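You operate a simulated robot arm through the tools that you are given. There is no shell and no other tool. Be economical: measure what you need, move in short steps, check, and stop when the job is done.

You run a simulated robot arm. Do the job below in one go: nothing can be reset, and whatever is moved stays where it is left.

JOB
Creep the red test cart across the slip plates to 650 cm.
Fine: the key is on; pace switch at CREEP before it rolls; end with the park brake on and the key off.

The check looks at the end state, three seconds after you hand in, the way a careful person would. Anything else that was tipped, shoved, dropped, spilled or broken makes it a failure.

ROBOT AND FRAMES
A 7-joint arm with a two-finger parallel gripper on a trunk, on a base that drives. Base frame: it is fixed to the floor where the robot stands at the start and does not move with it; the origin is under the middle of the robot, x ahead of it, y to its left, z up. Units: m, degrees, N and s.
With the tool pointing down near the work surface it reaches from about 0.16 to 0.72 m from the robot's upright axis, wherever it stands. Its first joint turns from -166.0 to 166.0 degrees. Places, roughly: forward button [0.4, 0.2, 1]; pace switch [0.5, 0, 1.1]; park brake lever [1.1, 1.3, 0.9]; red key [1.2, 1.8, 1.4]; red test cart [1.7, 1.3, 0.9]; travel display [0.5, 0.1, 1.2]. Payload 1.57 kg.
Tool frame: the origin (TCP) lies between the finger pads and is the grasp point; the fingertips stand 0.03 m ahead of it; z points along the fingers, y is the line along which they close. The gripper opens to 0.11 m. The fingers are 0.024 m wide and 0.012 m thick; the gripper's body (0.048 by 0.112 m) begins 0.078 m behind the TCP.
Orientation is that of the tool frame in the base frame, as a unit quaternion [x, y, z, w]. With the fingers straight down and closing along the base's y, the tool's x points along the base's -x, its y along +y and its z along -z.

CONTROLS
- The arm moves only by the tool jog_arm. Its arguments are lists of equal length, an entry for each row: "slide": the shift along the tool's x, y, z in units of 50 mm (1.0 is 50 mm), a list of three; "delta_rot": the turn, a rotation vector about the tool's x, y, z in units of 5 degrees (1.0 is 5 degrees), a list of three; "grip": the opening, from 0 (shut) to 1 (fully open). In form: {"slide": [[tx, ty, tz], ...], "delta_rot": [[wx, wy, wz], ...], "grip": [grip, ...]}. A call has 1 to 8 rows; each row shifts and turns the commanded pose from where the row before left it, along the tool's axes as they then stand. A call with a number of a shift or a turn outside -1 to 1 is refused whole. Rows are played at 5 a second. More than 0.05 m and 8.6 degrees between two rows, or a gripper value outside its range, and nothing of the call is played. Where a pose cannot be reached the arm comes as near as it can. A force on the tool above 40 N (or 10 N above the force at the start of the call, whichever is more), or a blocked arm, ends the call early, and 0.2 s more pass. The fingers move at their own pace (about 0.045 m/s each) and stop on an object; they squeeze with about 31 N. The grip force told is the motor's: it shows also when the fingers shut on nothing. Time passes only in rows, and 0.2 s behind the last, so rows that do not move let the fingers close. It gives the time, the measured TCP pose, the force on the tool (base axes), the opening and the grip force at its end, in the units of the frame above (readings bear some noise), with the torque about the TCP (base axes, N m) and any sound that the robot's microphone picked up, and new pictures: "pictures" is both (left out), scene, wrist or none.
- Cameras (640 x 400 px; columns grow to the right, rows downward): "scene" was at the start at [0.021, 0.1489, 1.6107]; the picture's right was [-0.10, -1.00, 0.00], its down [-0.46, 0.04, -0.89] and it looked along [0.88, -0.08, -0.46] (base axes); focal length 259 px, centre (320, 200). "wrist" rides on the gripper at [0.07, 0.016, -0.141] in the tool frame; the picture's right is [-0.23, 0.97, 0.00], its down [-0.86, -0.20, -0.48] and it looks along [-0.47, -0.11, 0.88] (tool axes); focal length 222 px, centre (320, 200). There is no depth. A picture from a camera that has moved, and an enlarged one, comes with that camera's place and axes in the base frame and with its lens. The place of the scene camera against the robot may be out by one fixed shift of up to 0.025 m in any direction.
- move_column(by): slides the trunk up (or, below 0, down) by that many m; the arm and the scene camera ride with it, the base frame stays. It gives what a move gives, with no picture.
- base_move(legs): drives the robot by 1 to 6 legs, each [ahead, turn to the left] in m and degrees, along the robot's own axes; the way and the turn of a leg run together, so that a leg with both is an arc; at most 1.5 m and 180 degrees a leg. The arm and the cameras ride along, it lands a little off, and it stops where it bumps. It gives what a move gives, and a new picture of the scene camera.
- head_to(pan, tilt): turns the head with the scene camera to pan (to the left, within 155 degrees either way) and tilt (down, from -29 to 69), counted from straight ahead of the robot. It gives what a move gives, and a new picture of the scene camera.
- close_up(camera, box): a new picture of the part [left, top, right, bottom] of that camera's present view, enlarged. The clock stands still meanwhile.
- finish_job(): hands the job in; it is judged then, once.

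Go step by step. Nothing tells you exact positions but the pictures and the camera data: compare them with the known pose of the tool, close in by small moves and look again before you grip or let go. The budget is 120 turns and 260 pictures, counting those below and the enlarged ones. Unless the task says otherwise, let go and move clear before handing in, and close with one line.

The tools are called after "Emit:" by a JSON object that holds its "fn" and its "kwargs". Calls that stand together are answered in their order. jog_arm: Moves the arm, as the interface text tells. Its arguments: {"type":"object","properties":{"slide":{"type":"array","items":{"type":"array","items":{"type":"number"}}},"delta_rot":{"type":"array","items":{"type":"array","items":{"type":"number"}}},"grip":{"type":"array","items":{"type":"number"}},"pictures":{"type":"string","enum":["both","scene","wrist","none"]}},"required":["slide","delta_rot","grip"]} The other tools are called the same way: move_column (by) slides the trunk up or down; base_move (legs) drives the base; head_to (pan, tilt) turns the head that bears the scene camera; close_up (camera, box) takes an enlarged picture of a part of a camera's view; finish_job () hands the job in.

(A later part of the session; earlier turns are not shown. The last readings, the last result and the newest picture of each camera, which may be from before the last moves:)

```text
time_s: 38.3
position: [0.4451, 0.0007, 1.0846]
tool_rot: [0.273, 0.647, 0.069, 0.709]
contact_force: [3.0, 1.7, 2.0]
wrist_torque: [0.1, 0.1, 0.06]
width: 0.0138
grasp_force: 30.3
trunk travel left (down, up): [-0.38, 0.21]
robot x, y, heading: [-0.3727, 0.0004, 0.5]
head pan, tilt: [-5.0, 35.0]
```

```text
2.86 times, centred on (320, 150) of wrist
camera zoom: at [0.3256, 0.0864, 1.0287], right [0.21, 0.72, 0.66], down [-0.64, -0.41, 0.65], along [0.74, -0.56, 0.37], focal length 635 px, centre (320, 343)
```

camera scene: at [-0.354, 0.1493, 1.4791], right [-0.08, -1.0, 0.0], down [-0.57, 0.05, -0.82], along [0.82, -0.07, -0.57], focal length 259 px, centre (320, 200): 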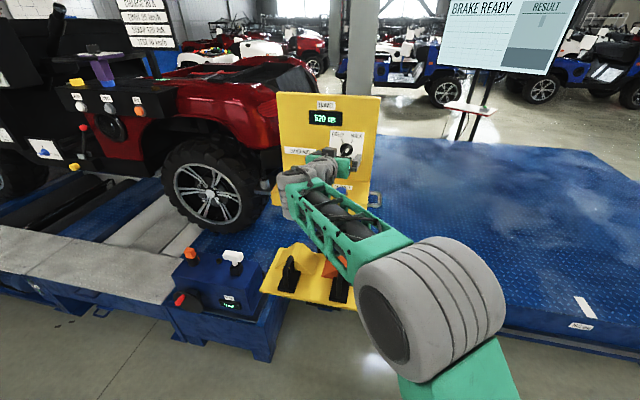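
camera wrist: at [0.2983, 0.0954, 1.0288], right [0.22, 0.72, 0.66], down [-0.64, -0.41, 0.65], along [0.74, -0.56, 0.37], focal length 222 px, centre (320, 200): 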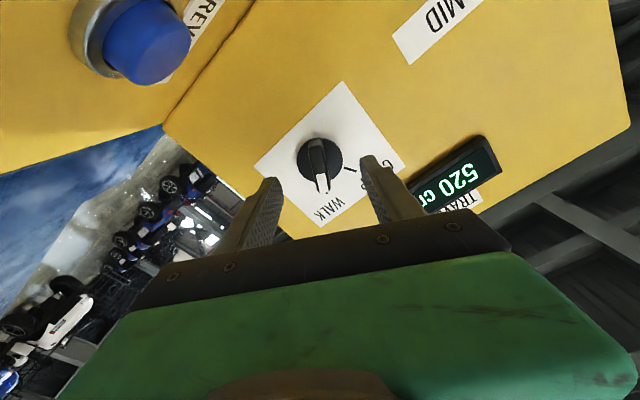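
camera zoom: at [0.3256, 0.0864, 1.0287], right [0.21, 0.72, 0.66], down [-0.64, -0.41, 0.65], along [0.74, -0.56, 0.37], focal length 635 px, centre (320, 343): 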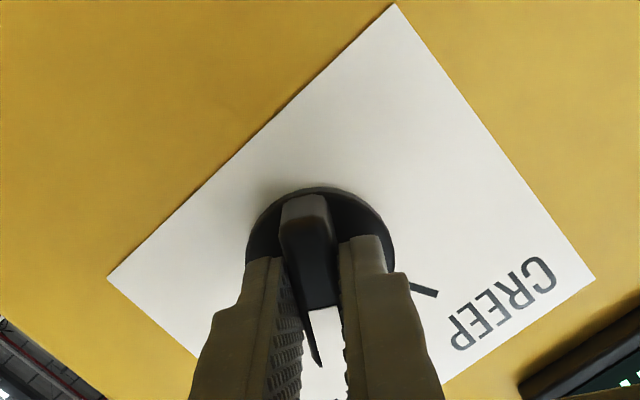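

The handle is gripped (13.8 mm). Twisting toward CREEP (tool z negative).

Emit:
{"fn": "jog_arm", "kwargs": {"slide": [[0, 0, 0], [0, 0, 0], [0, 0, 0], [0, 0, 0], [0, 0, 0], [0, 0, 0], [0, 0, 0]], "delta_rot": [[0, 0, -0.8], [0, 0, -0.8], [0, 0, -0.8], [0, 0, -0.8], [0, 0, -0.8], [0, 0, -0.8], [0, 0, -0.8]], "grip": [0, 0, 0, 0, 0, 0, 0], "pictures": "none"}}

Emit:
{"fn": "close_up", "kwargs": {"camera": "wrist", "box": [220, 80, 420, 220]}}

```text
time_s: 39.9
position: [0.4452, -0.0003, 1.0832]
tool_rot: [0.109, 0.693, -0.107, 0.704]
contact_force: [-1.8, 2.5, 2.5]
wrist_torque: [-0.18, -0.66, 0.44]
width: 0.014
grasp_force: 30.2
trunk travel left (down, up): [-0.38, 0.21]
robot x, y, heading: [-0.3706, -0.0007, 0.3]
head pan, tilt: [-5.0, 35.0]
```

```text
2.86 times, centred on (320, 150) of wrist
camera zoom: at [0.3165, 0.0569, 1.0127], right [0.29, 0.93, 0.23], down [-0.53, -0.05, 0.85], along [0.8, -0.37, 0.48], focal length 635 px, centre (320, 343)
```

zoom: 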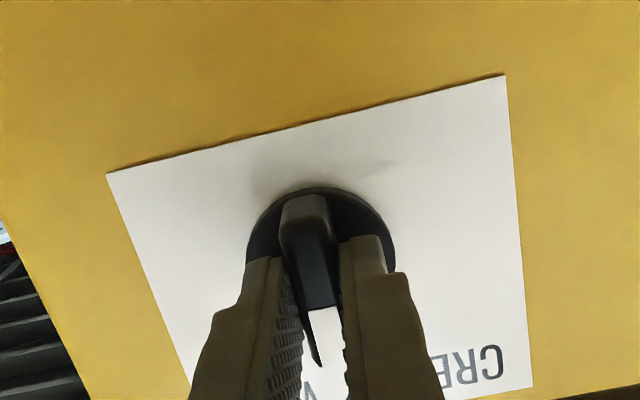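

Emit:
{"fn": "jog_arm", "kwargs": {"slide": [[0, 0, 0], [0, 0, 0], [0, 0, 0], [0, 0, 0], [0, 0, 0], [0, 0, 0], [0, 0, 0]], "delta_rot": [[0, 0, -0.8], [0, 0, -0.8], [0, 0, -0.8], [0, 0, -0.8], [0, 0, -0.8], [0, 0, -0.8], [0, 0, -0.8]], "grip": [0, 0, 0, 0, 0, 0, 0], "pictures": "none"}}

Emit:
{"fn": "close_up", "kwargs": {"camera": "wrist", "box": [220, 80, 420, 220]}}

```text
time_s: 41.5
position: [0.4455, -0.0005, 1.0839]
tool_rot: [-0.062, 0.699, -0.273, 0.657]
contact_force: [-2.0, -0.6, -0.3]
wrist_torque: [-0.04, -0.15, 0.59]
width: 0.014
grasp_force: 30.0
trunk travel left (down, up): [-0.38, 0.21]
robot x, y, heading: [-0.3667, -0.0035, 0.3]
head pan, tilt: [-5.0, 35.0]
```

```text
2.86 times, centred on (320, 150) of wrist
camera zoom: at [0.3061, 0.0237, 1.0131], right [0.29, 0.92, -0.25], down [-0.4, 0.36, 0.84], along [0.87, -0.15, 0.48], focal length 635 px, centre (320, 343)
```

zoom: 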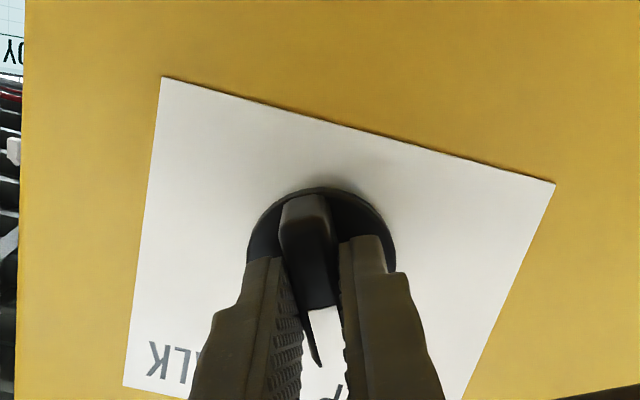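

Released knob check: open, back off, and look at the pointer.

Emit:
{"fn": "jog_arm", "kwargs": {"slide": [[0, 0, 0], [0, 0, 0], [0, 0, -0.8], [0, 0, -0.8], [0, 0, 0]], "delta_rot": [[0, 0, 0], [0, 0, 0], [0, 0, 0], [0, 0, 0], [0, 0, 0]], "grip": [0.6, 0.6, 0.6, 0.6, 0.6], "pictures": "none"}}

Emit:
{"fn": "close_up", "kwargs": {"camera": "wrist", "box": [220, 60, 420, 220]}}

```text
time_s: 42.7
position: [0.3684, 0.0243, 1.0835]
tool_rot: [-0.061, 0.699, -0.272, 0.658]
contact_force: [0.5, 0.5, 0.5]
wrist_torque: [-0.01, 0.04, -0.02]
width: 0.0661
grasp_force: 0.1
trunk travel left (down, up): [-0.38, 0.21]
robot x, y, heading: [-0.3755, -0.0018, 0.6]
head pan, tilt: [-5.0, 35.0]
```

```text
2.50 times, centred on (320, 140) of wrist
camera zoom: at [0.2298, 0.0482, 1.0118], right [0.29, 0.92, -0.25], down [-0.4, 0.36, 0.84], along [0.87, -0.15, 0.48], focal length 555 px, centre (320, 350)
```

zoom: 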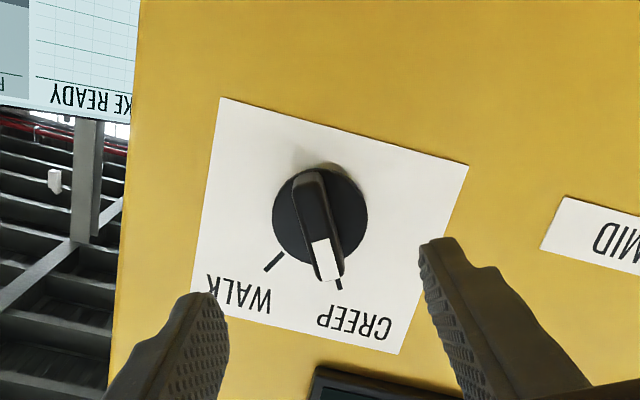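

Pace is at CREEP. Next I'll inspect the brake lever and key on the cart: back away from the pendant, turn and drive along the aisle parallel to the platform.

Emit:
{"fn": "base_move", "kwargs": {"legs": [[-0.3, 0], [0, 66], [1.4, 0], [0.2, 0]]}}

Emit:
{"fn": "head_to", "kwargs": {"pan": -75, "tilt": 20}}

```text
time_s: 55.5
position: [0.2924, 2.1698, 1.0829]
tool_rot: [-0.432, 0.554, 0.128, 0.7]
contact_force: [-0.2, -1.3, 0.2]
wrist_torque: [0.03, -0.02, -0.02]
width: 0.0661
grasp_force: 0.0
trunk travel left (down, up): [-0.38, 0.21]
robot x, y, heading: [0.0108, 1.4837, 66.1]
head pan, tilt: [-5.0, 35.0]
camera scene: at [-0.1219, 1.572, 1.4791], right [0.88, -0.48, 0.0], down [-0.28, -0.5, -0.82], along [0.4, 0.72, -0.57], focal length 259 px, centre (320, 200)
```

scene: 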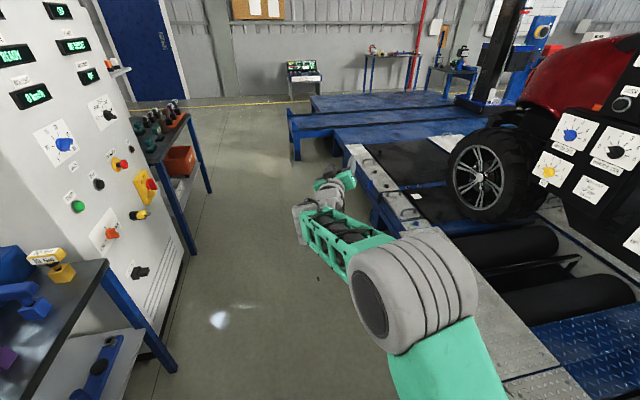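

```text
time_s: 56.9
position: [0.2934, 2.1687, 1.0832]
tool_rot: [-0.432, 0.553, 0.128, 0.7]
contact_force: [-0.4, -0.4, 0.2]
wrist_torque: [-0.01, 0.01, 0.0]
width: 0.0657
grasp_force: 0.0
trunk travel left (down, up): [-0.38, 0.21]
robot x, y, heading: [0.0147, 1.4823, 66.0]
head pan, tilt: [-75.0, 20.0]
camera scene: at [-0.0724, 1.4806, 1.5029], right [-0.15, -0.99, 0.0], down [-0.34, 0.05, -0.94], along [0.93, -0.14, -0.34], focal length 259 px, centre (320, 200)
```

scene: 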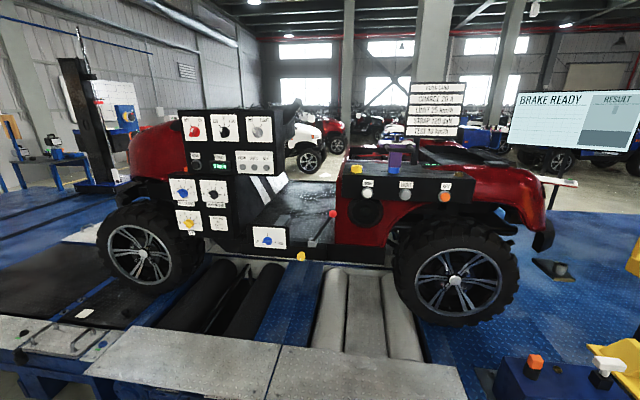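

Good view. Enlarging the panels.

Emit:
{"fn": "close_up", "kwargs": {"camera": "scene", "box": [170, 105, 290, 180]}}

Emit:
{"fn": "close_up", "kwargs": {"camera": "scene", "box": [160, 170, 290, 270]}}

Emit:
{"fn": "close_up", "kwargs": {"camera": "scene", "box": [240, 150, 460, 280]}}

Emit:
{"fn": "close_up", "kwargs": {"camera": "scene", "box": [60, 270, 460, 400]}}

```text
5.33 times, centred on (230, 142) of scene
camera zoom: at [-0.0724, 1.4806, 1.5029], right [-0.15, -0.99, 0.0], down [-0.34, 0.05, -0.94], along [0.93, -0.14, -0.34], focal length 1380 px, centre (800, 507)
```

zoom: 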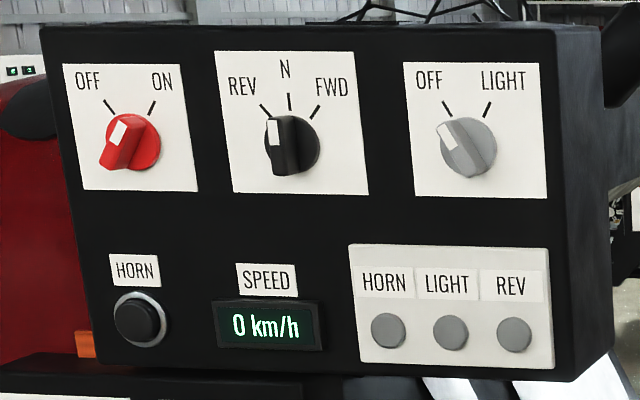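

```text
4.00 times, centred on (225, 220) of scene
camera zoom: at [-0.0724, 1.4806, 1.5029], right [-0.15, -0.99, 0.0], down [-0.34, 0.05, -0.94], along [0.93, -0.14, -0.34], focal length 1035 px, centre (700, 120)
```

zoom: 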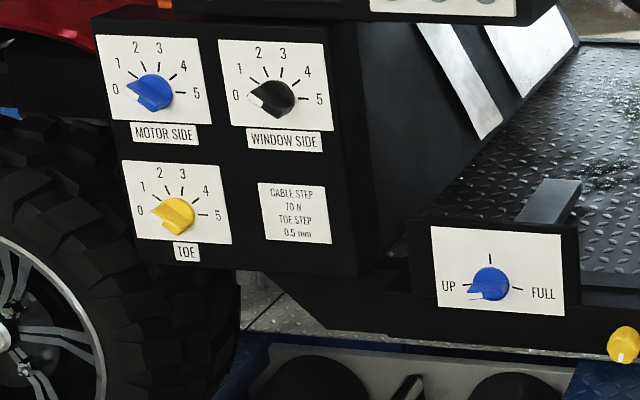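

```text
2.91 times, centred on (350, 215) of scene
camera zoom: at [-0.0724, 1.4806, 1.5029], right [-0.15, -0.99, 0.0], down [-0.34, 0.05, -0.94], along [0.93, -0.14, -0.34], focal length 753 px, centre (233, 156)
```

zoom: 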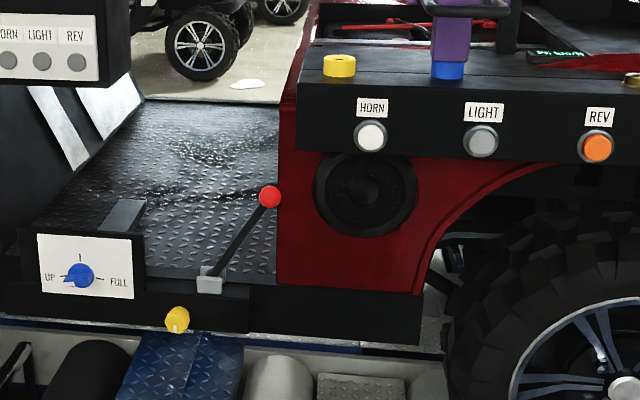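

```text
1.60 times, centred on (260, 335) of scene
camera zoom: at [-0.0724, 1.4806, 1.5029], right [-0.15, -0.99, 0.0], down [-0.34, 0.05, -0.94], along [0.93, -0.14, -0.34], focal length 414 px, centre (416, -16)
```

zoom: 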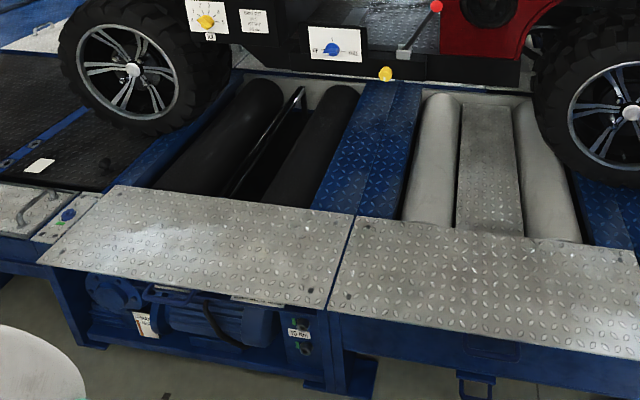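

Emit:
{"fn": "close_up", "kwargs": {"camera": "scene", "box": [285, 195, 345, 270]}}

Emit:
{"fn": "close_up", "kwargs": {"camera": "scene", "box": [175, 110, 215, 150]}}

Emit:
{"fn": "close_up", "kwargs": {"camera": "scene", "box": [340, 75, 480, 175]}}

```text
5.33 times, centred on (315, 232) of scene
camera zoom: at [-0.0724, 1.4806, 1.5029], right [-0.15, -0.99, 0.0], down [-0.34, 0.05, -0.94], along [0.93, -0.14, -0.34], focal length 1380 px, centre (347, 27)
```

zoom: 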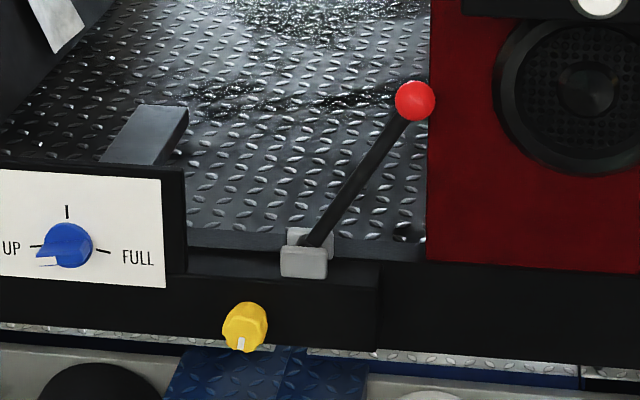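

```text
10.00 times, centred on (195, 130) of scene
camera zoom: at [-0.0724, 1.4806, 1.5029], right [-0.15, -0.99, 0.0], down [-0.34, 0.05, -0.94], along [0.93, -0.14, -0.34], focal length 2588 px, centre (1570, 900)
```

zoom: 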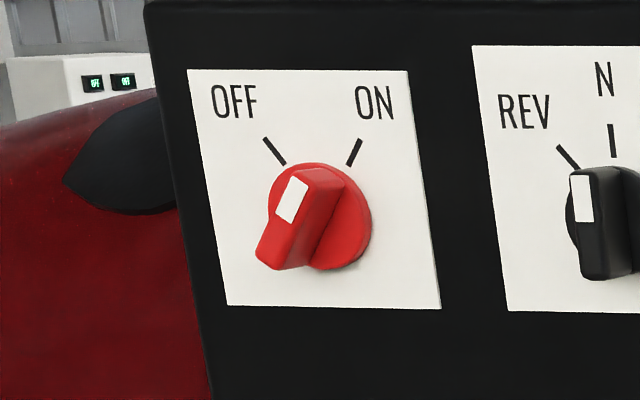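

```text
4.00 times, centred on (410, 125) of scene
camera zoom: at [-0.0724, 1.4806, 1.5029], right [-0.15, -0.99, 0.0], down [-0.34, 0.05, -0.94], along [0.93, -0.14, -0.34], focal length 1035 px, centre (-40, 500)
```

zoom: 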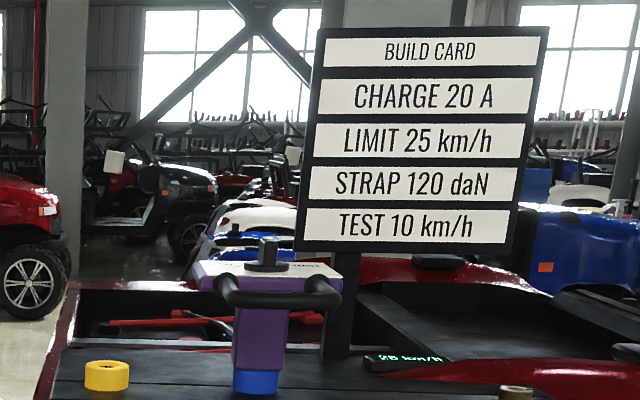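

The key is ON; the brake lever leans toward the cart's rear with no label visible. I'll return to the pendant and test with a short forward press while watching the display.

Emit:
{"fn": "base_move", "kwargs": {"legs": [[-1.4, 0], [-0.24, 0], [0, -66]]}}

Emit:
{"fn": "jog_arm", "kwargs": {"slide": [[0, 0, -0.8], [0, 0, -0.8], [0, 0, 0], [0, 0, 0], [0, 0, 0], [0, 0, 0], [0, 0, 0], [0, 0, 0]], "delta_rot": [[0, 0, 0.9], [0, 0, 0.9], [0, 0, 0.9], [0, 0, 0.9], [0, 0, 0.9], [0, 0, 0.9], [0, 1, 0], [0, 1, 0]], "grip": [0.6, 0.3, 0, 0, 0, 0, 0, 0], "pictures": "none"}}

Emit:
{"fn": "jog_arm", "kwargs": {"slide": [[0, 0, 0], [0, 0, 0], [0, 0, 0], [0, 0, 0], [0, 0, 0], [0, 0, 0], [0, 0, 0], [0, 0, 0]], "delta_rot": [[0, 1, 0], [0, 1, 0], [0, 1, 0], [0, 1, 0], [0, 1, 0], [0, 1, 0], [0, 1, 0], [0, 1, 0]], "grip": [0, 0, 0, 0, 0, 0, 0, 0], "pictures": "none"}}

Emit:
{"fn": "jog_arm", "kwargs": {"slide": [[0, 0, 0], [0, 0, 0], [0, 0, 0], [0, 0, 0], [0, 0, 0], [0, 0, 0], [0, 0, 0], [0, 0, 0]], "delta_rot": [[0, 1, 0], [0, 1, 0], [0, 1, 0], [0, 1, 0], [0, 1, 0], [0, 1, 0], [0, 1, 0], [0, 1, 0]], "grip": [0, 0, 0, 0, 0, 0, 0, 0], "pictures": "wrist"}}

Emit:
{"fn": "head_to", "kwargs": {"pan": -5, "tilt": 30}}

```text
time_s: 68.1
position: [0.0945, 0.0134, 1.0827]
tool_rot: [-0.07, 0.699, -0.265, 0.661]
contact_force: [0.7, -0.3, 0.0]
wrist_torque: [0.02, 0.01, -0.05]
width: 0.0663
grasp_force: 0.1
trunk travel left (down, up): [-0.38, 0.21]
robot x, y, heading: [-0.6469, -0.0269, 1.6]
head pan, tilt: [-75.0, 20.0]
camera scene: at [-0.6927, 0.039, 1.503], right [-0.96, -0.29, 0.0], down [-0.1, 0.33, -0.94], along [0.27, -0.9, -0.34], focal length 259 px, centre (320, 200)
```

scene: 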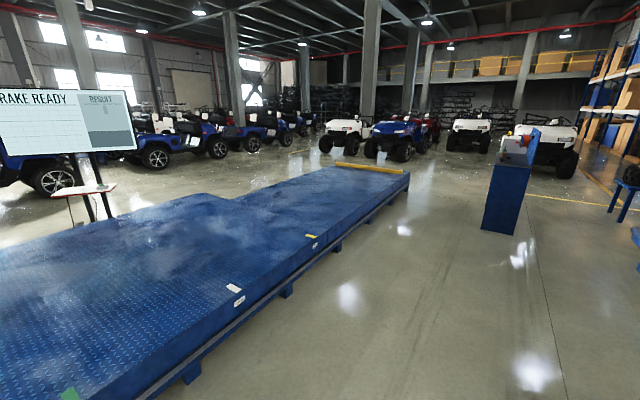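

```text
time_s: 69.9
position: [0.0169, 0.0365, 1.0823]
tool_rot: [0.104, 0.755, -0.095, 0.641]
contact_force: [0.5, -0.7, -0.3]
wrist_torque: [0.01, -0.03, 0.02]
width: 0.0002
grasp_force: 21.3
trunk travel left (down, up): [-0.38, 0.21]
robot x, y, heading: [-0.6436, -0.0274, 1.7]
head pan, tilt: [-75.0, 20.0]
```

```text
time_s: 71.7
position: [0.0167, 0.0365, 1.0825]
tool_rot: [0.129, 0.929, -0.054, 0.344]
contact_force: [0.5, 0.7, 1.0]
wrist_torque: [0.01, -0.01, -0.02]
width: 0.0
grasp_force: 20.8
trunk travel left (down, up): [-0.38, 0.21]
robot x, y, heading: [-0.6465, -0.0287, 1.9]
head pan, tilt: [-75.0, 20.0]
```

```text
time_s: 73.5
position: [-0.0182, 0.0766, 1.054]
tool_rot: [0.137, 0.988, 0.011, 0.071]
contact_force: [0.3, -0.1, 0.4]
wrist_torque: [-0.02, 0.02, 0.01]
width: 0.0
grasp_force: 21.7
out of reach, approached as far as the arm can: row 5, 6, 7, 8
trunk travel left (down, up): [-0.38, 0.21]
robot x, y, heading: [-0.6447, -0.0252, 1.6]
head pan, tilt: [-75.0, 20.0]
camera wrist: at [-0.0991, 0.1106, 1.1847], right [0.48, 0.87, 0.07], down [0.69, -0.43, 0.58], along [0.54, -0.23, -0.81], focal length 222 px, centre (320, 200)
```

wrist: 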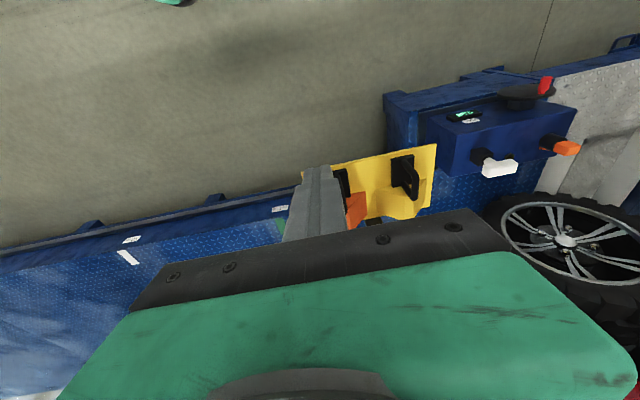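

```text
time_s: 75.0
position: [-0.0169, 0.076, 1.0543]
tool_rot: [0.137, 0.988, 0.01, 0.071]
contact_force: [-0.3, 0.3, 0.0]
wrist_torque: [-0.01, 0.04, -0.03]
width: 0.0
grasp_force: 21.2
trunk travel left (down, up): [-0.38, 0.21]
robot x, y, heading: [-0.6427, -0.0295, 1.6]
head pan, tilt: [-5.0, 30.0]
camera scene: at [-0.6292, 0.1231, 1.4869], right [-0.06, -1.0, 0.0], down [-0.5, 0.03, -0.87], along [0.86, -0.05, -0.5], focal length 259 px, centre (320, 200)
```

scene: 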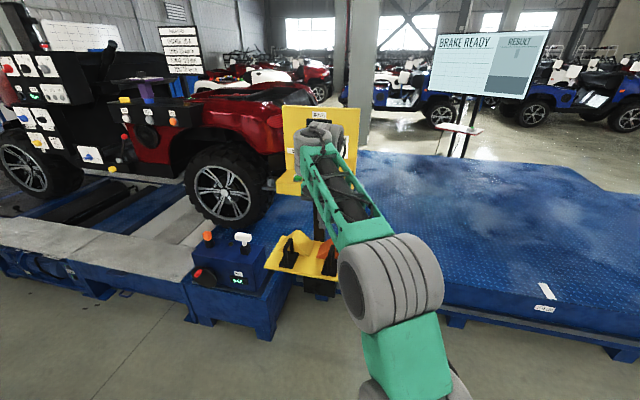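

Raising the trunk, retracting the arm a bit, then driving forward to the pendant.

Emit:
{"fn": "move_column", "kwargs": {"by": 0.17}}

Emit:
{"fn": "jog_arm", "kwargs": {"slide": [[0.9, 0, 0], [0.9, 0, 0], [0, 0, 0], [0, 0, 0]], "delta_rot": [[0, 0, 0], [0, 0, 0], [0, 0.8, 0], [0, 0.8, 0]], "grip": [0, 0, 0, 0], "pictures": "none"}}

Emit:
{"fn": "base_move", "kwargs": {"legs": [[0.48, -1.6]]}}

```text
time_s: 76.9
position: [-0.0163, 0.0766, 1.2244]
tool_rot: [0.138, 0.988, 0.01, 0.072]
contact_force: [0.6, -0.5, 0.4]
wrist_torque: [0.02, 0.0, -0.03]
width: 0.0
grasp_force: 21.5
trunk travel left (down, up): [-0.55, 0.04]
robot x, y, heading: [-0.6463, -0.0306, 1.6]
head pan, tilt: [-5.0, 30.0]
```

```text
time_s: 77.9
position: [-0.0897, 0.1053, 1.2324]
tool_rot: [0.136, 0.99, 0.02, 0.002]
contact_force: [0.1, 0.2, 0.6]
wrist_torque: [0.0, 0.01, 0.03]
width: 0.0
grasp_force: 21.5
out of reach, approached as far as the arm can: row 2
trunk travel left (down, up): [-0.55, 0.04]
robot x, y, heading: [-0.6463, -0.0271, 1.6]
head pan, tilt: [-5.0, 30.0]
```

```text
time_s: 80.7
position: [0.3918, 0.1013, 1.2312]
tool_rot: [0.148, 0.989, 0.02, 0.003]
contact_force: [-0.5, 0.1, 0.4]
wrist_torque: [0.02, 0.03, 0.0]
width: 0.0
grasp_force: 20.9
trunk travel left (down, up): [-0.55, 0.04]
robot x, y, heading: [-0.17, -0.0154, 0.3]
head pan, tilt: [-5.0, 30.0]
camera scene: at [-0.1464, 0.1316, 1.6569], right [-0.08, -1.0, 0.0], down [-0.5, 0.04, -0.87], along [0.86, -0.07, -0.5], focal length 259 px, centre (320, 200)
```

scene: 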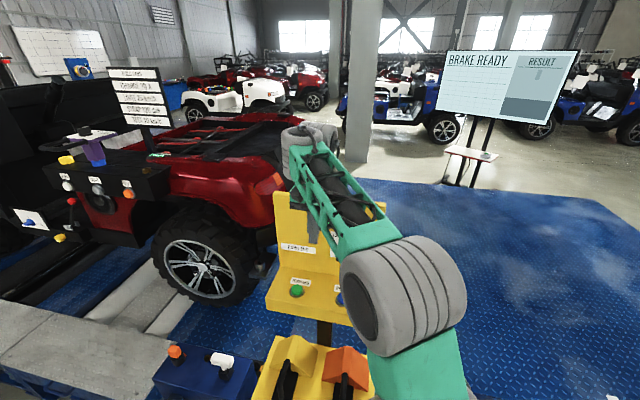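

The arm hides the display from here. I'll use a lower, pitched approach like the one used at the knob, where the display stayed visible.

Emit:
{"fn": "base_move", "kwargs": {"legs": [[-0.22, 0]]}}

Emit:
{"fn": "jog_arm", "kwargs": {"slide": [[0, 0, 0], [0, 0, 0], [0, 0, 0], [0, 0, 0], [0, 0, 0], [0, 0, 0], [0, 0, 0], [0, 0, 0]], "delta_rot": [[0, -1, 0], [0, -1, 0], [0, -1, 0], [0, -1, 0], [0, -1, 0], [0, -1, 0], [0, -1, 0], [0, -1, 0]], "grip": [0, 0, 0, 0, 0, 0, 0, 0], "pictures": "none"}}

Emit:
{"fn": "move_column", "kwargs": {"by": -0.17}}

Emit:
{"fn": "head_to", "kwargs": {"pan": -8, "tilt": 28}}

```text
time_s: 82.4
position: [0.1649, 0.1, 1.2319]
tool_rot: [0.147, 0.989, 0.019, 0.003]
contact_force: [-0.4, 0.4, 1.1]
wrist_torque: [-0.01, 0.03, -0.01]
width: 0.0
grasp_force: 21.5
trunk travel left (down, up): [-0.55, 0.04]
robot x, y, heading: [-0.3907, -0.0225, 0.6]
head pan, tilt: [-5.0, 30.0]
camera scene: at [-0.375, 0.1297, 1.6569], right [-0.08, -1.0, 0.0], down [-0.5, 0.04, -0.87], along [0.86, -0.07, -0.5], focal length 259 px, centre (320, 200)
```

scene: 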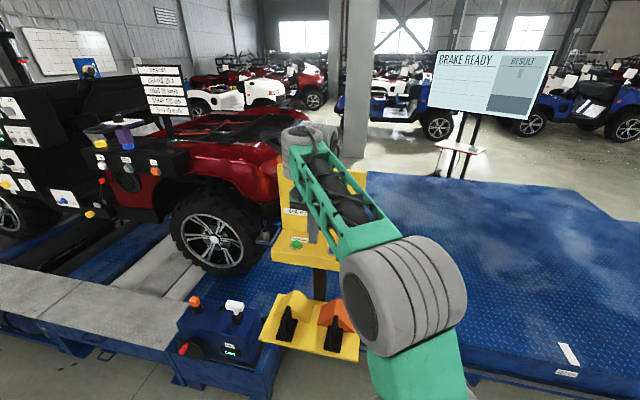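

```text
time_s: 84.2
position: [0.1655, 0.0999, 1.2322]
tool_rot: [0.145, 0.928, -0.031, 0.342]
contact_force: [-0.6, 0.7, 0.3]
wrist_torque: [0.0, -0.01, -0.04]
width: 0.0
grasp_force: 21.3
trunk travel left (down, up): [-0.55, 0.04]
robot x, y, heading: [-0.3938, -0.0217, 0.2]
head pan, tilt: [-5.0, 30.0]
```

```text
time_s: 86.2
position: [0.1652, 0.1011, 1.0615]
tool_rot: [0.146, 0.928, -0.032, 0.341]
contact_force: [-0.6, -0.2, -0.3]
wrist_torque: [0.0, -0.02, -0.01]
width: 0.0
grasp_force: 21.5
trunk travel left (down, up): [-0.38, 0.21]
robot x, y, heading: [-0.3949, -0.0206, 0.4]
head pan, tilt: [-5.0, 30.0]
```

```text
time_s: 86.8
position: [0.1654, 0.1008, 1.062]
tool_rot: [0.145, 0.928, -0.032, 0.342]
contact_force: [-0.2, 0.5, 0.8]
wrist_torque: [-0.03, -0.01, 0.01]
width: 0.0001
grasp_force: 21.3
trunk travel left (down, up): [-0.38, 0.21]
robot x, y, heading: [-0.3935, -0.0184, 0.4]
head pan, tilt: [-8.0, 28.0]
camera scene: at [-0.374, 0.125, 1.4901], right [-0.13, -0.99, 0.0], down [-0.47, 0.06, -0.88], along [0.88, -0.12, -0.47], focal length 259 px, centre (320, 200)
```

scene: 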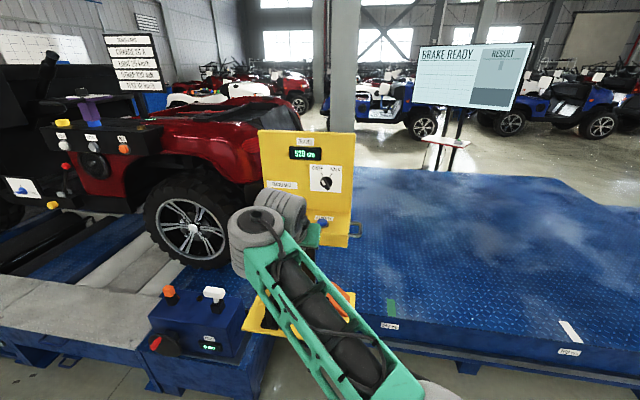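

Emit:
{"fn": "jog_arm", "kwargs": {"slide": [[-0.615, 0.51, 0.41], [-0.615, 0.51, 0.41], [-0.615, 0.51, 0.41], [-0.615, 0.51, 0.41]], "delta_rot": [[0, 0, 0], [0, 0, 0], [0, 0, 0], [0, 0, 0]], "grip": [0, 0, 0, 0], "pictures": "both"}}

```text
time_s: 87.8
position: [0.3365, 0.1568, 1.0816]
tool_rot: [0.145, 0.928, -0.032, 0.341]
contact_force: [0.8, 0.1, 0.4]
wrist_torque: [0.04, 0.02, 0.04]
width: 0.0
grasp_force: 21.4
trunk travel left (down, up): [-0.38, 0.21]
robot x, y, heading: [-0.3922, -0.0191, 0.5]
head pan, tilt: [-8.0, 28.0]
camera scene: at [-0.3731, 0.1254, 1.4899], right [-0.13, -0.99, 0.0], down [-0.47, 0.06, -0.88], along [0.88, -0.12, -0.47], focal length 259 px, centre (320, 200)
camera wrist: at [0.2031, 0.2121, 1.1462], right [0.45, 0.87, 0.18], down [0.27, -0.33, 0.91], along [0.85, -0.36, -0.38], focal length 222 px, centre (320, 200)
```

scene: 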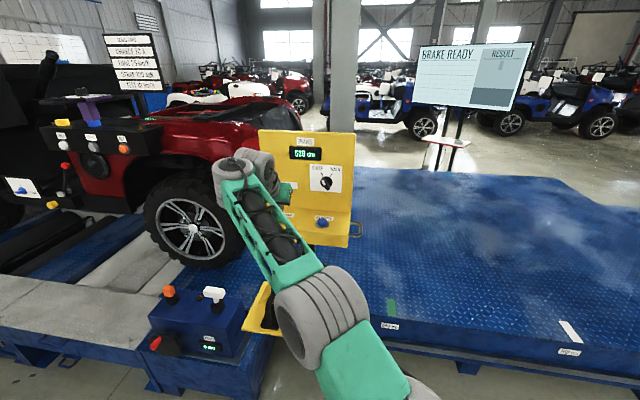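
wrist: 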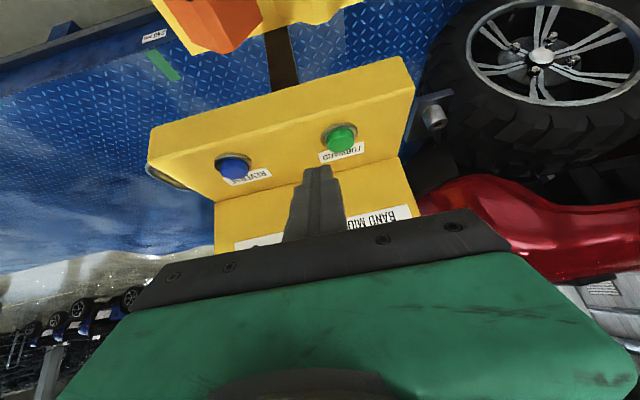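

Emit:
{"fn": "jog_arm", "kwargs": {"slide": [[-0.113, 0.193, 0.747], [-0.113, 0.193, 0.747], [-0.113, 0.193, 0.747], [0, 0, 0]], "delta_rot": [[0, 0, 0], [0, 0, 0], [0, 0, 0], [0, 0, 0]], "grip": [0, 0, 0, 0], "pictures": "wrist"}}

Emit:
{"fn": "close_up", "kwargs": {"camera": "wrist", "box": [220, 80, 420, 220]}}

Emit:
{"fn": "close_up", "kwargs": {"camera": "scene", "box": [240, 120, 380, 250]}}

```text
time_s: 88.8
position: [0.4023, 0.1613, 1.0054]
tool_rot: [0.144, 0.928, -0.031, 0.341]
contact_force: [0.2, 0.5, -0.1]
wrist_torque: [-0.04, 0.01, -0.01]
width: 0.0003
grasp_force: 21.4
out of reach, approached as far as the arm can: row 2, 3
trunk travel left (down, up): [-0.38, 0.21]
robot x, y, heading: [-0.3956, -0.0207, 0.5]
head pan, tilt: [-8.0, 28.0]
camera wrist: at [0.2697, 0.2165, 1.0689], right [0.45, 0.87, 0.18], down [0.26, -0.33, 0.91], along [0.85, -0.36, -0.38], focal length 222 px, centre (320, 200)
```

wrist: 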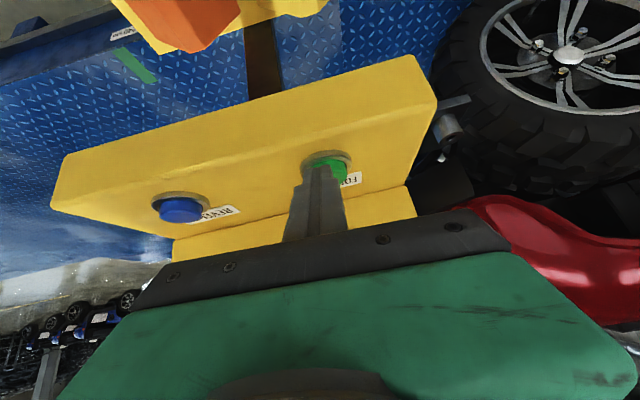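

```text
2.86 times, centred on (320, 150) of wrist
camera zoom: at [0.2697, 0.2165, 1.0689], right [0.45, 0.87, 0.18], down [0.26, -0.33, 0.91], along [0.85, -0.36, -0.38], focal length 635 px, centre (320, 343)
```

zoom: 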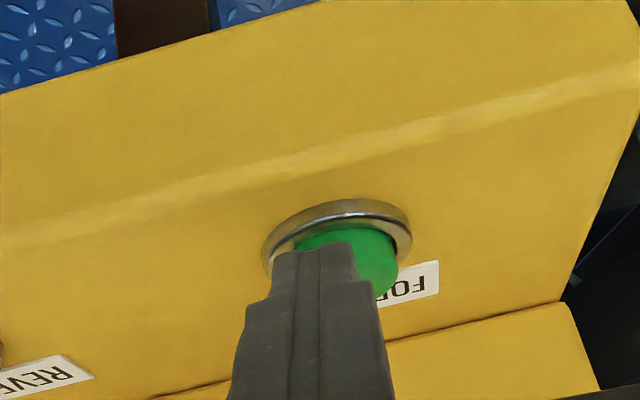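

```text
3.08 times, centred on (310, 185) of scene
camera zoom: at [-0.3735, 0.1253, 1.49], right [-0.13, -0.99, 0.0], down [-0.47, 0.06, -0.88], along [0.88, -0.12, -0.47], focal length 796 px, centre (351, 246)
```

zoom: 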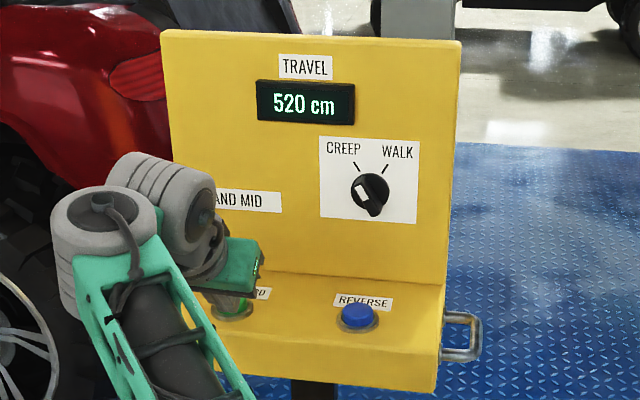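

Display is readable and the tip is almost on the button, but the arm is at full stretch. Raise slightly, drive 6 cm ahead, then re-approach.

Emit:
{"fn": "jog_arm", "kwargs": {"slide": [[-0.51, 0.03, -0.61], [0, 0, 0]], "delta_rot": [[0, 0, 0], [0, 0, 0]], "grip": [0, 0], "pictures": "none"}}

Emit:
{"fn": "base_move", "kwargs": {"legs": [[0.06, 0]]}}

Emit:
{"fn": "close_up", "kwargs": {"camera": "wrist", "box": [220, 80, 420, 220]}}

```text
time_s: 89.4
position: [0.3928, 0.1649, 1.0255]
tool_rot: [0.144, 0.928, -0.031, 0.341]
contact_force: [-0.2, 0.6, 0.5]
wrist_torque: [0.0, 0.02, 0.03]
width: 0.0
grasp_force: 21.4
out of reach, approached as far as the arm can: row 1
trunk travel left (down, up): [-0.38, 0.21]
robot x, y, heading: [-0.3921, -0.0186, 0.3]
head pan, tilt: [-8.0, 28.0]
```

```text
time_s: 90.4
position: [0.4543, 0.1669, 1.0259]
tool_rot: [0.144, 0.928, -0.032, 0.341]
contact_force: [-0.2, 0.8, -0.1]
wrist_torque: [0.02, 0.01, 0.01]
width: 0.0002
grasp_force: 21.4
trunk travel left (down, up): [-0.38, 0.21]
robot x, y, heading: [-0.3307, -0.019, 0.7]
head pan, tilt: [-8.0, 28.0]
camera scene: at [-0.3127, 0.1256, 1.49], right [-0.13, -0.99, 0.0], down [-0.47, 0.06, -0.88], along [0.88, -0.12, -0.47], focal length 259 px, centre (320, 200)
```

scene: 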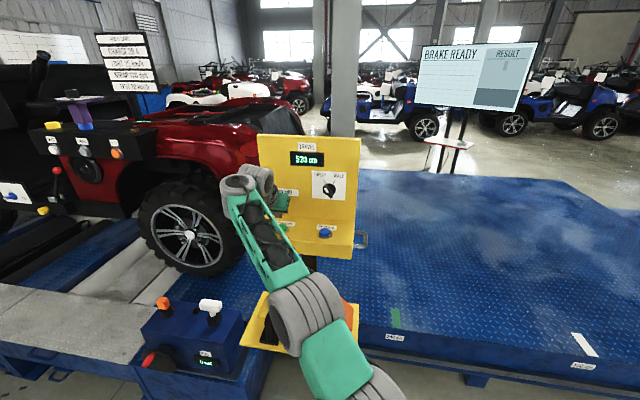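

```text
2.86 times, centred on (320, 150) of wrist
camera zoom: at [0.3209, 0.2207, 1.0892], right [0.45, 0.88, 0.19], down [0.26, -0.33, 0.91], along [0.85, -0.36, -0.38], focal length 635 px, centre (320, 343)
```

zoom: 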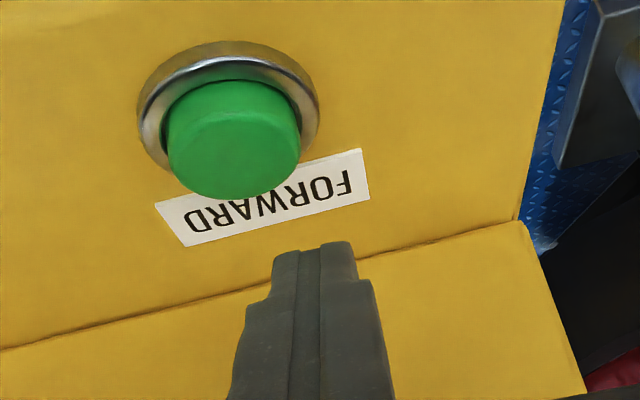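

Button cap at about (0.447,0.154,0.967). Positioning the tip 2 cm above, then stepping down in 5 mm steps.

Emit:
{"fn": "jog_arm", "kwargs": {"slide": [[0.28, -0.16, -0.01], [0.28, -0.16, -0.01], [0, 0, 0]], "delta_rot": [[0, 0, 0], [0, 0, 0], [0, 0, 0]], "grip": [0, 0, 0], "pictures": "scene"}}

Emit:
{"fn": "close_up", "kwargs": {"camera": "wrist", "box": [220, 80, 420, 220]}}

Emit:
{"fn": "close_up", "kwargs": {"camera": "scene", "box": [240, 120, 380, 250]}}

```text
time_s: 91.2
position: [0.4303, 0.1564, 1.0072]
tool_rot: [0.145, 0.928, -0.031, 0.342]
contact_force: [-0.5, -1.4, 0.2]
wrist_torque: [0.01, -0.02, -0.02]
width: 0.0002
grasp_force: 21.7
trunk travel left (down, up): [-0.38, 0.21]
robot x, y, heading: [-0.3335, -0.0203, 0.4]
head pan, tilt: [-8.0, 28.0]
camera scene: at [-0.3128, 0.1256, 1.4901], right [-0.13, -0.99, 0.0], down [-0.47, 0.06, -0.88], along [0.88, -0.12, -0.47], focal length 259 px, centre (320, 200)
```

scene: 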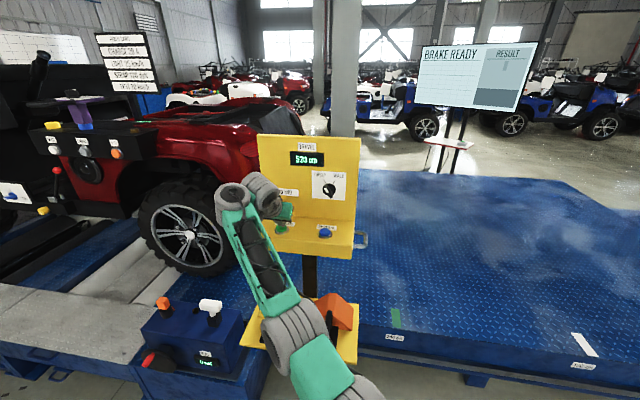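

```text
2.86 times, centred on (320, 150) of wrist
camera zoom: at [0.2954, 0.2109, 1.0713], right [0.45, 0.88, 0.19], down [0.26, -0.33, 0.91], along [0.85, -0.36, -0.38], focal length 635 px, centre (320, 343)
```

zoom: 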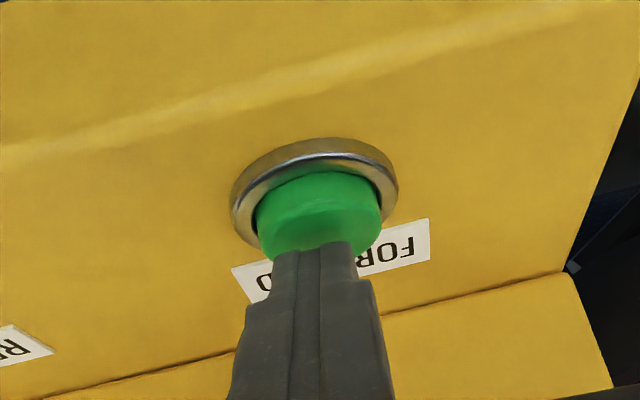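

```text
3.08 times, centred on (310, 185) of scene
camera zoom: at [-0.3128, 0.1256, 1.4901], right [-0.13, -0.99, 0.0], down [-0.47, 0.06, -0.88], along [0.88, -0.12, -0.47], focal length 796 px, centre (351, 246)
```

zoom: 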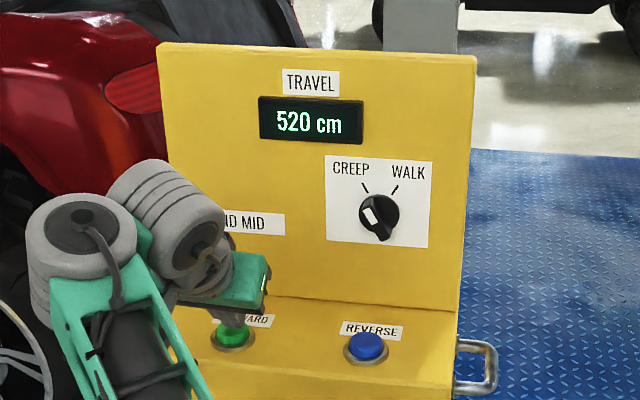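

Emit:
{"fn": "jog_arm", "kwargs": {"slide": [[0.064, -0.004, 0.076], [0.064, -0.004, 0.076], [0, 0, 0]], "delta_rot": [[0, 0, 0], [0, 0, 0], [0, 0, 0]], "grip": [0, 0, 0], "pictures": "none"}}

Emit:
{"fn": "close_up", "kwargs": {"camera": "scene", "box": [240, 120, 380, 250]}}

Emit:
{"fn": "close_up", "kwargs": {"camera": "wrist", "box": [220, 80, 420, 220]}}

```text
time_s: 92.0
position: [0.429, 0.157, 1.0017]
tool_rot: [0.145, 0.927, -0.03, 0.345]
contact_force: [9.2, -0.3, 20.2]
wrist_torque: [-0.05, -0.46, 0.02]
width: 0.0
grasp_force: 21.1
trunk travel left (down, up): [-0.38, 0.21]
robot x, y, heading: [-0.3292, -0.0184, 0.6]
head pan, tilt: [-8.0, 28.0]
heard: click
```

```text
3.08 times, centred on (310, 185) of scene
camera zoom: at [-0.3139, 0.1251, 1.4904], right [-0.13, -0.99, 0.0], down [-0.46, 0.06, -0.88], along [0.88, -0.12, -0.47], focal length 796 px, centre (351, 246)
```

zoom: 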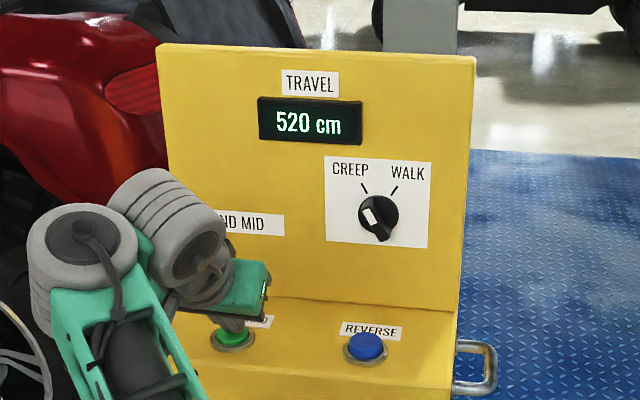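

```text
2.86 times, centred on (320, 150) of wrist
camera zoom: at [0.2944, 0.2107, 1.0649], right [0.45, 0.87, 0.19], down [0.26, -0.33, 0.91], along [0.86, -0.36, -0.37], focal length 635 px, centre (320, 343)
```

zoom: 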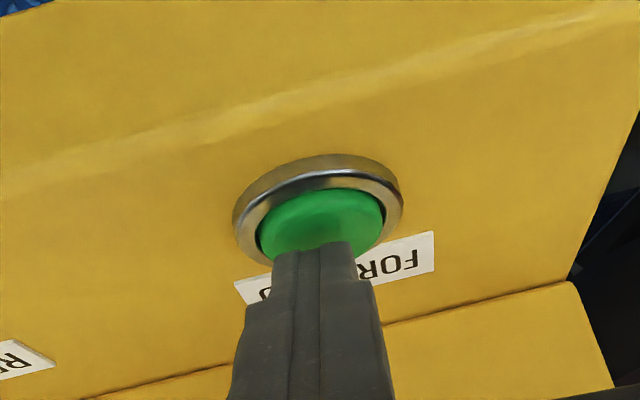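

Clicked. Hold for about a second and watch.

Emit:
{"fn": "jog_arm", "kwargs": {"slide": [[0, 0, 0], [0, 0, 0], [0, 0, 0], [0, 0, 0]], "delta_rot": [[0, 0, 0], [0, 0, 0], [0, 0, 0], [0, 0, 0]], "grip": [0, 0, 0, 0], "pictures": "scene"}}

Emit:
{"fn": "close_up", "kwargs": {"camera": "scene", "box": [240, 120, 380, 250]}}

```text
time_s: 93.0
position: [0.4274, 0.1552, 1.0013]
tool_rot: [0.145, 0.927, -0.03, 0.345]
contact_force: [12.8, 1.6, 32.3]
wrist_torque: [-0.07, -0.72, 0.1]
width: 0.0
grasp_force: 21.1
trunk travel left (down, up): [-0.38, 0.21]
robot x, y, heading: [-0.3301, -0.018, 0.5]
head pan, tilt: [-8.0, 28.0]
camera scene: at [-0.3146, 0.1248, 1.4903], right [-0.13, -0.99, 0.0], down [-0.46, 0.06, -0.88], along [0.88, -0.12, -0.47], focal length 259 px, centre (320, 200)
```

scene: 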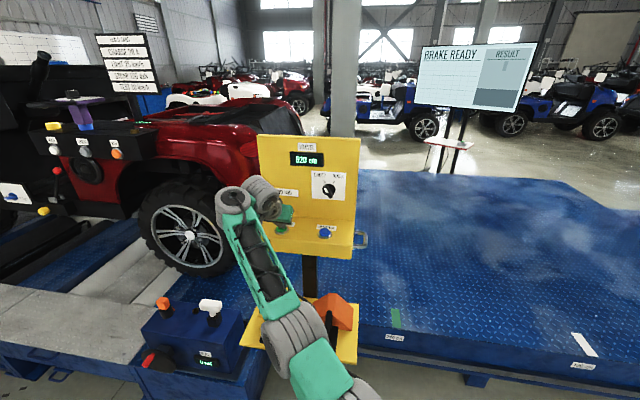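

```text
3.08 times, centred on (310, 185) of scene
camera zoom: at [-0.3146, 0.1248, 1.4903], right [-0.13, -0.99, 0.0], down [-0.46, 0.06, -0.88], along [0.88, -0.12, -0.47], focal length 796 px, centre (351, 246)
```

zoom: 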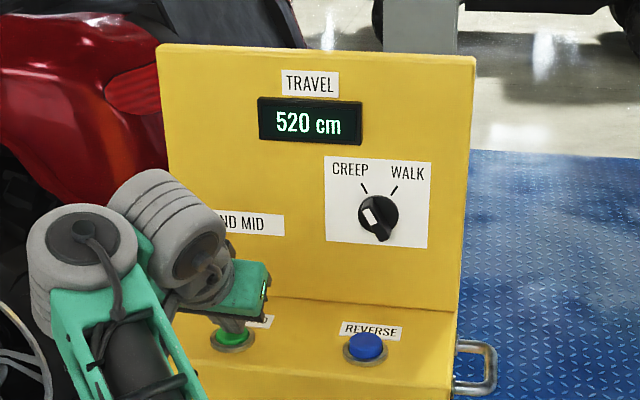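

No motion after the click: the park brake is probably on. Releasing the button and checking the display once more.

Emit:
{"fn": "jog_arm", "kwargs": {"slide": [[-0.13, 0.01, -0.15], [-0.26, 0.02, -0.3], [-0.26, 0.02, -0.3], [0, 0, 0]], "delta_rot": [[0, 0, 0], [0, 0, 0], [0, 0, 0], [0, 0, 0]], "grip": [0, 0, 0, 0], "pictures": "none"}}

Emit:
{"fn": "close_up", "kwargs": {"camera": "scene", "box": [240, 120, 380, 250]}}

```text
time_s: 94.0
position: [0.4303, 0.1577, 1.0458]
tool_rot: [0.144, 0.929, -0.031, 0.341]
contact_force: [-0.5, -1.0, 0.5]
wrist_torque: [0.0, 0.04, -0.03]
width: 0.0001
grasp_force: 21.4
trunk travel left (down, up): [-0.38, 0.21]
robot x, y, heading: [-0.3321, -0.0176, 0.5]
head pan, tilt: [-8.0, 28.0]
```

```text
3.08 times, centred on (310, 185) of scene
camera zoom: at [-0.3131, 0.1254, 1.49], right [-0.13, -0.99, 0.0], down [-0.47, 0.06, -0.88], along [0.88, -0.12, -0.47], focal length 796 px, centre (351, 246)
```

zoom: 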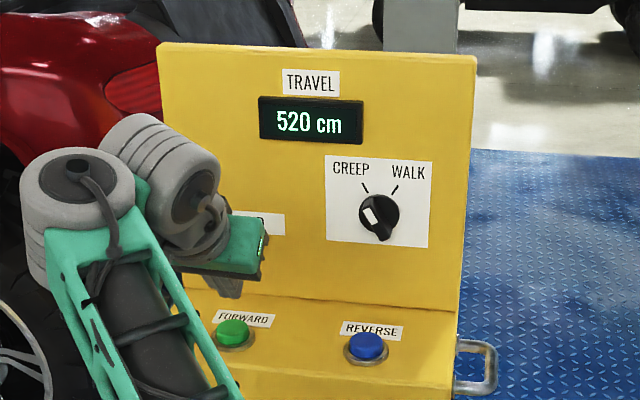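

The brake is evidently on (lever to the rear at ball ≈ (1.036,1.253,1.025)). I'll drive to face it, standing off 1 m, and release it.

Emit:
{"fn": "base_move", "kwargs": {"legs": [[-0.3, 0], [0, 65], [1.5, 0], [0.22, 0], [0, -83]]}}

Emit:
{"fn": "jog_arm", "kwargs": {"slide": [[0, 0, 0], [0, 0, 0], [0, 0, 0], [0, 0, 0], [0, 0, 0], [0, 0, 0], [0, 0, 0], [0, 0, 0]], "delta_rot": [[0, -1, 0], [0, -1, 0], [0, -1, 0], [0, -1, 0], [0, -1, 0], [0, -1, 0], [0, -1, 0], [0, -1, 0]], "grip": [0.6, 0.6, 0.6, 0.6, 0.6, 0.6, 0.6, 0.6], "pictures": "both"}}

```text
time_s: 110.9
position: [0.8673, 1.5219, 1.0452]
tool_rot: [0.284, 0.895, -0.084, 0.333]
contact_force: [-0.9, 0.3, 0.7]
wrist_torque: [0.03, -0.04, 0.0]
width: 0.0
grasp_force: 21.2
trunk travel left (down, up): [-0.38, 0.21]
robot x, y, heading: [0.0888, 1.5814, -17.1]
head pan, tilt: [-8.0, 28.0]
camera scene: at [0.1479, 1.7111, 1.4901], right [-0.42, -0.91, 0.0], down [-0.43, 0.2, -0.88], along [0.8, -0.37, -0.47], focal length 259 px, centre (320, 200)
```

scene: 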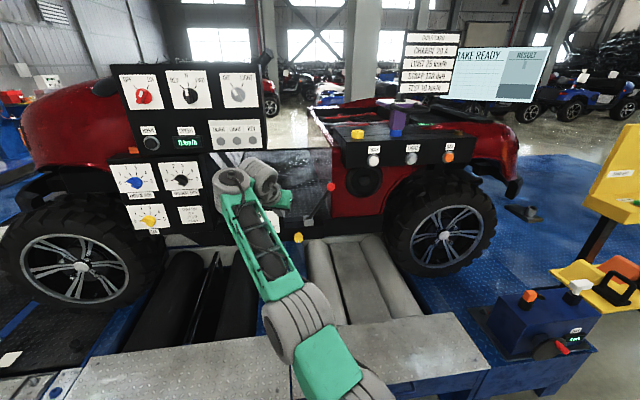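

```text
time_s: 112.7
position: [0.955, 1.5487, 1.0877]
tool_rot: [0.239, 0.727, -0.176, 0.619]
contact_force: [-0.2, 0.4, 0.8]
wrist_torque: [0.02, -0.01, -0.02]
width: 0.0659
grasp_force: 0.0
out of reach, approached as far as the arm can: row 2, 3, 4, 5, 6, 7, 8
trunk travel left (down, up): [-0.38, 0.21]
robot x, y, heading: [0.086, 1.5836, -16.9]
head pan, tilt: [-8.0, 28.0]
camera scene: at [0.1478, 1.7112, 1.4901], right [-0.42, -0.91, 0.0], down [-0.43, 0.2, -0.88], along [0.8, -0.37, -0.47], focal length 259 px, centre (320, 200)
camera wrist: at [0.841, 1.6491, 1.0444], right [0.58, 0.77, 0.26], down [-0.4, -0.01, 0.92], along [0.71, -0.64, 0.3], focal length 222 px, centre (320, 200)
```

scene: 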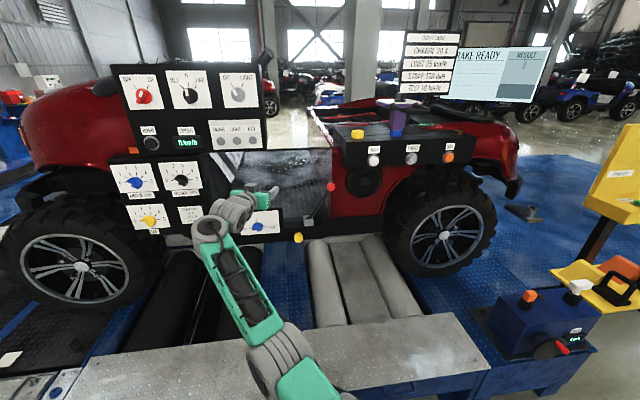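
wrist: 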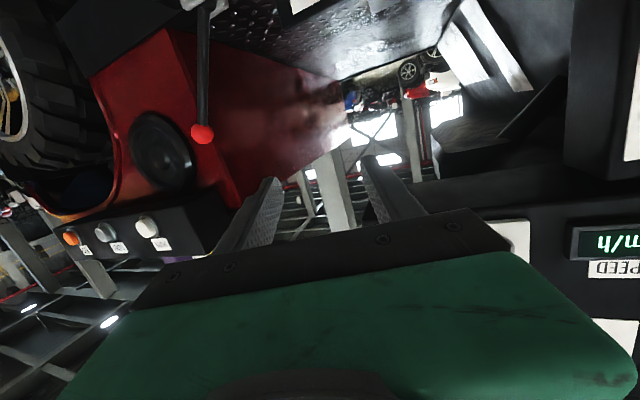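

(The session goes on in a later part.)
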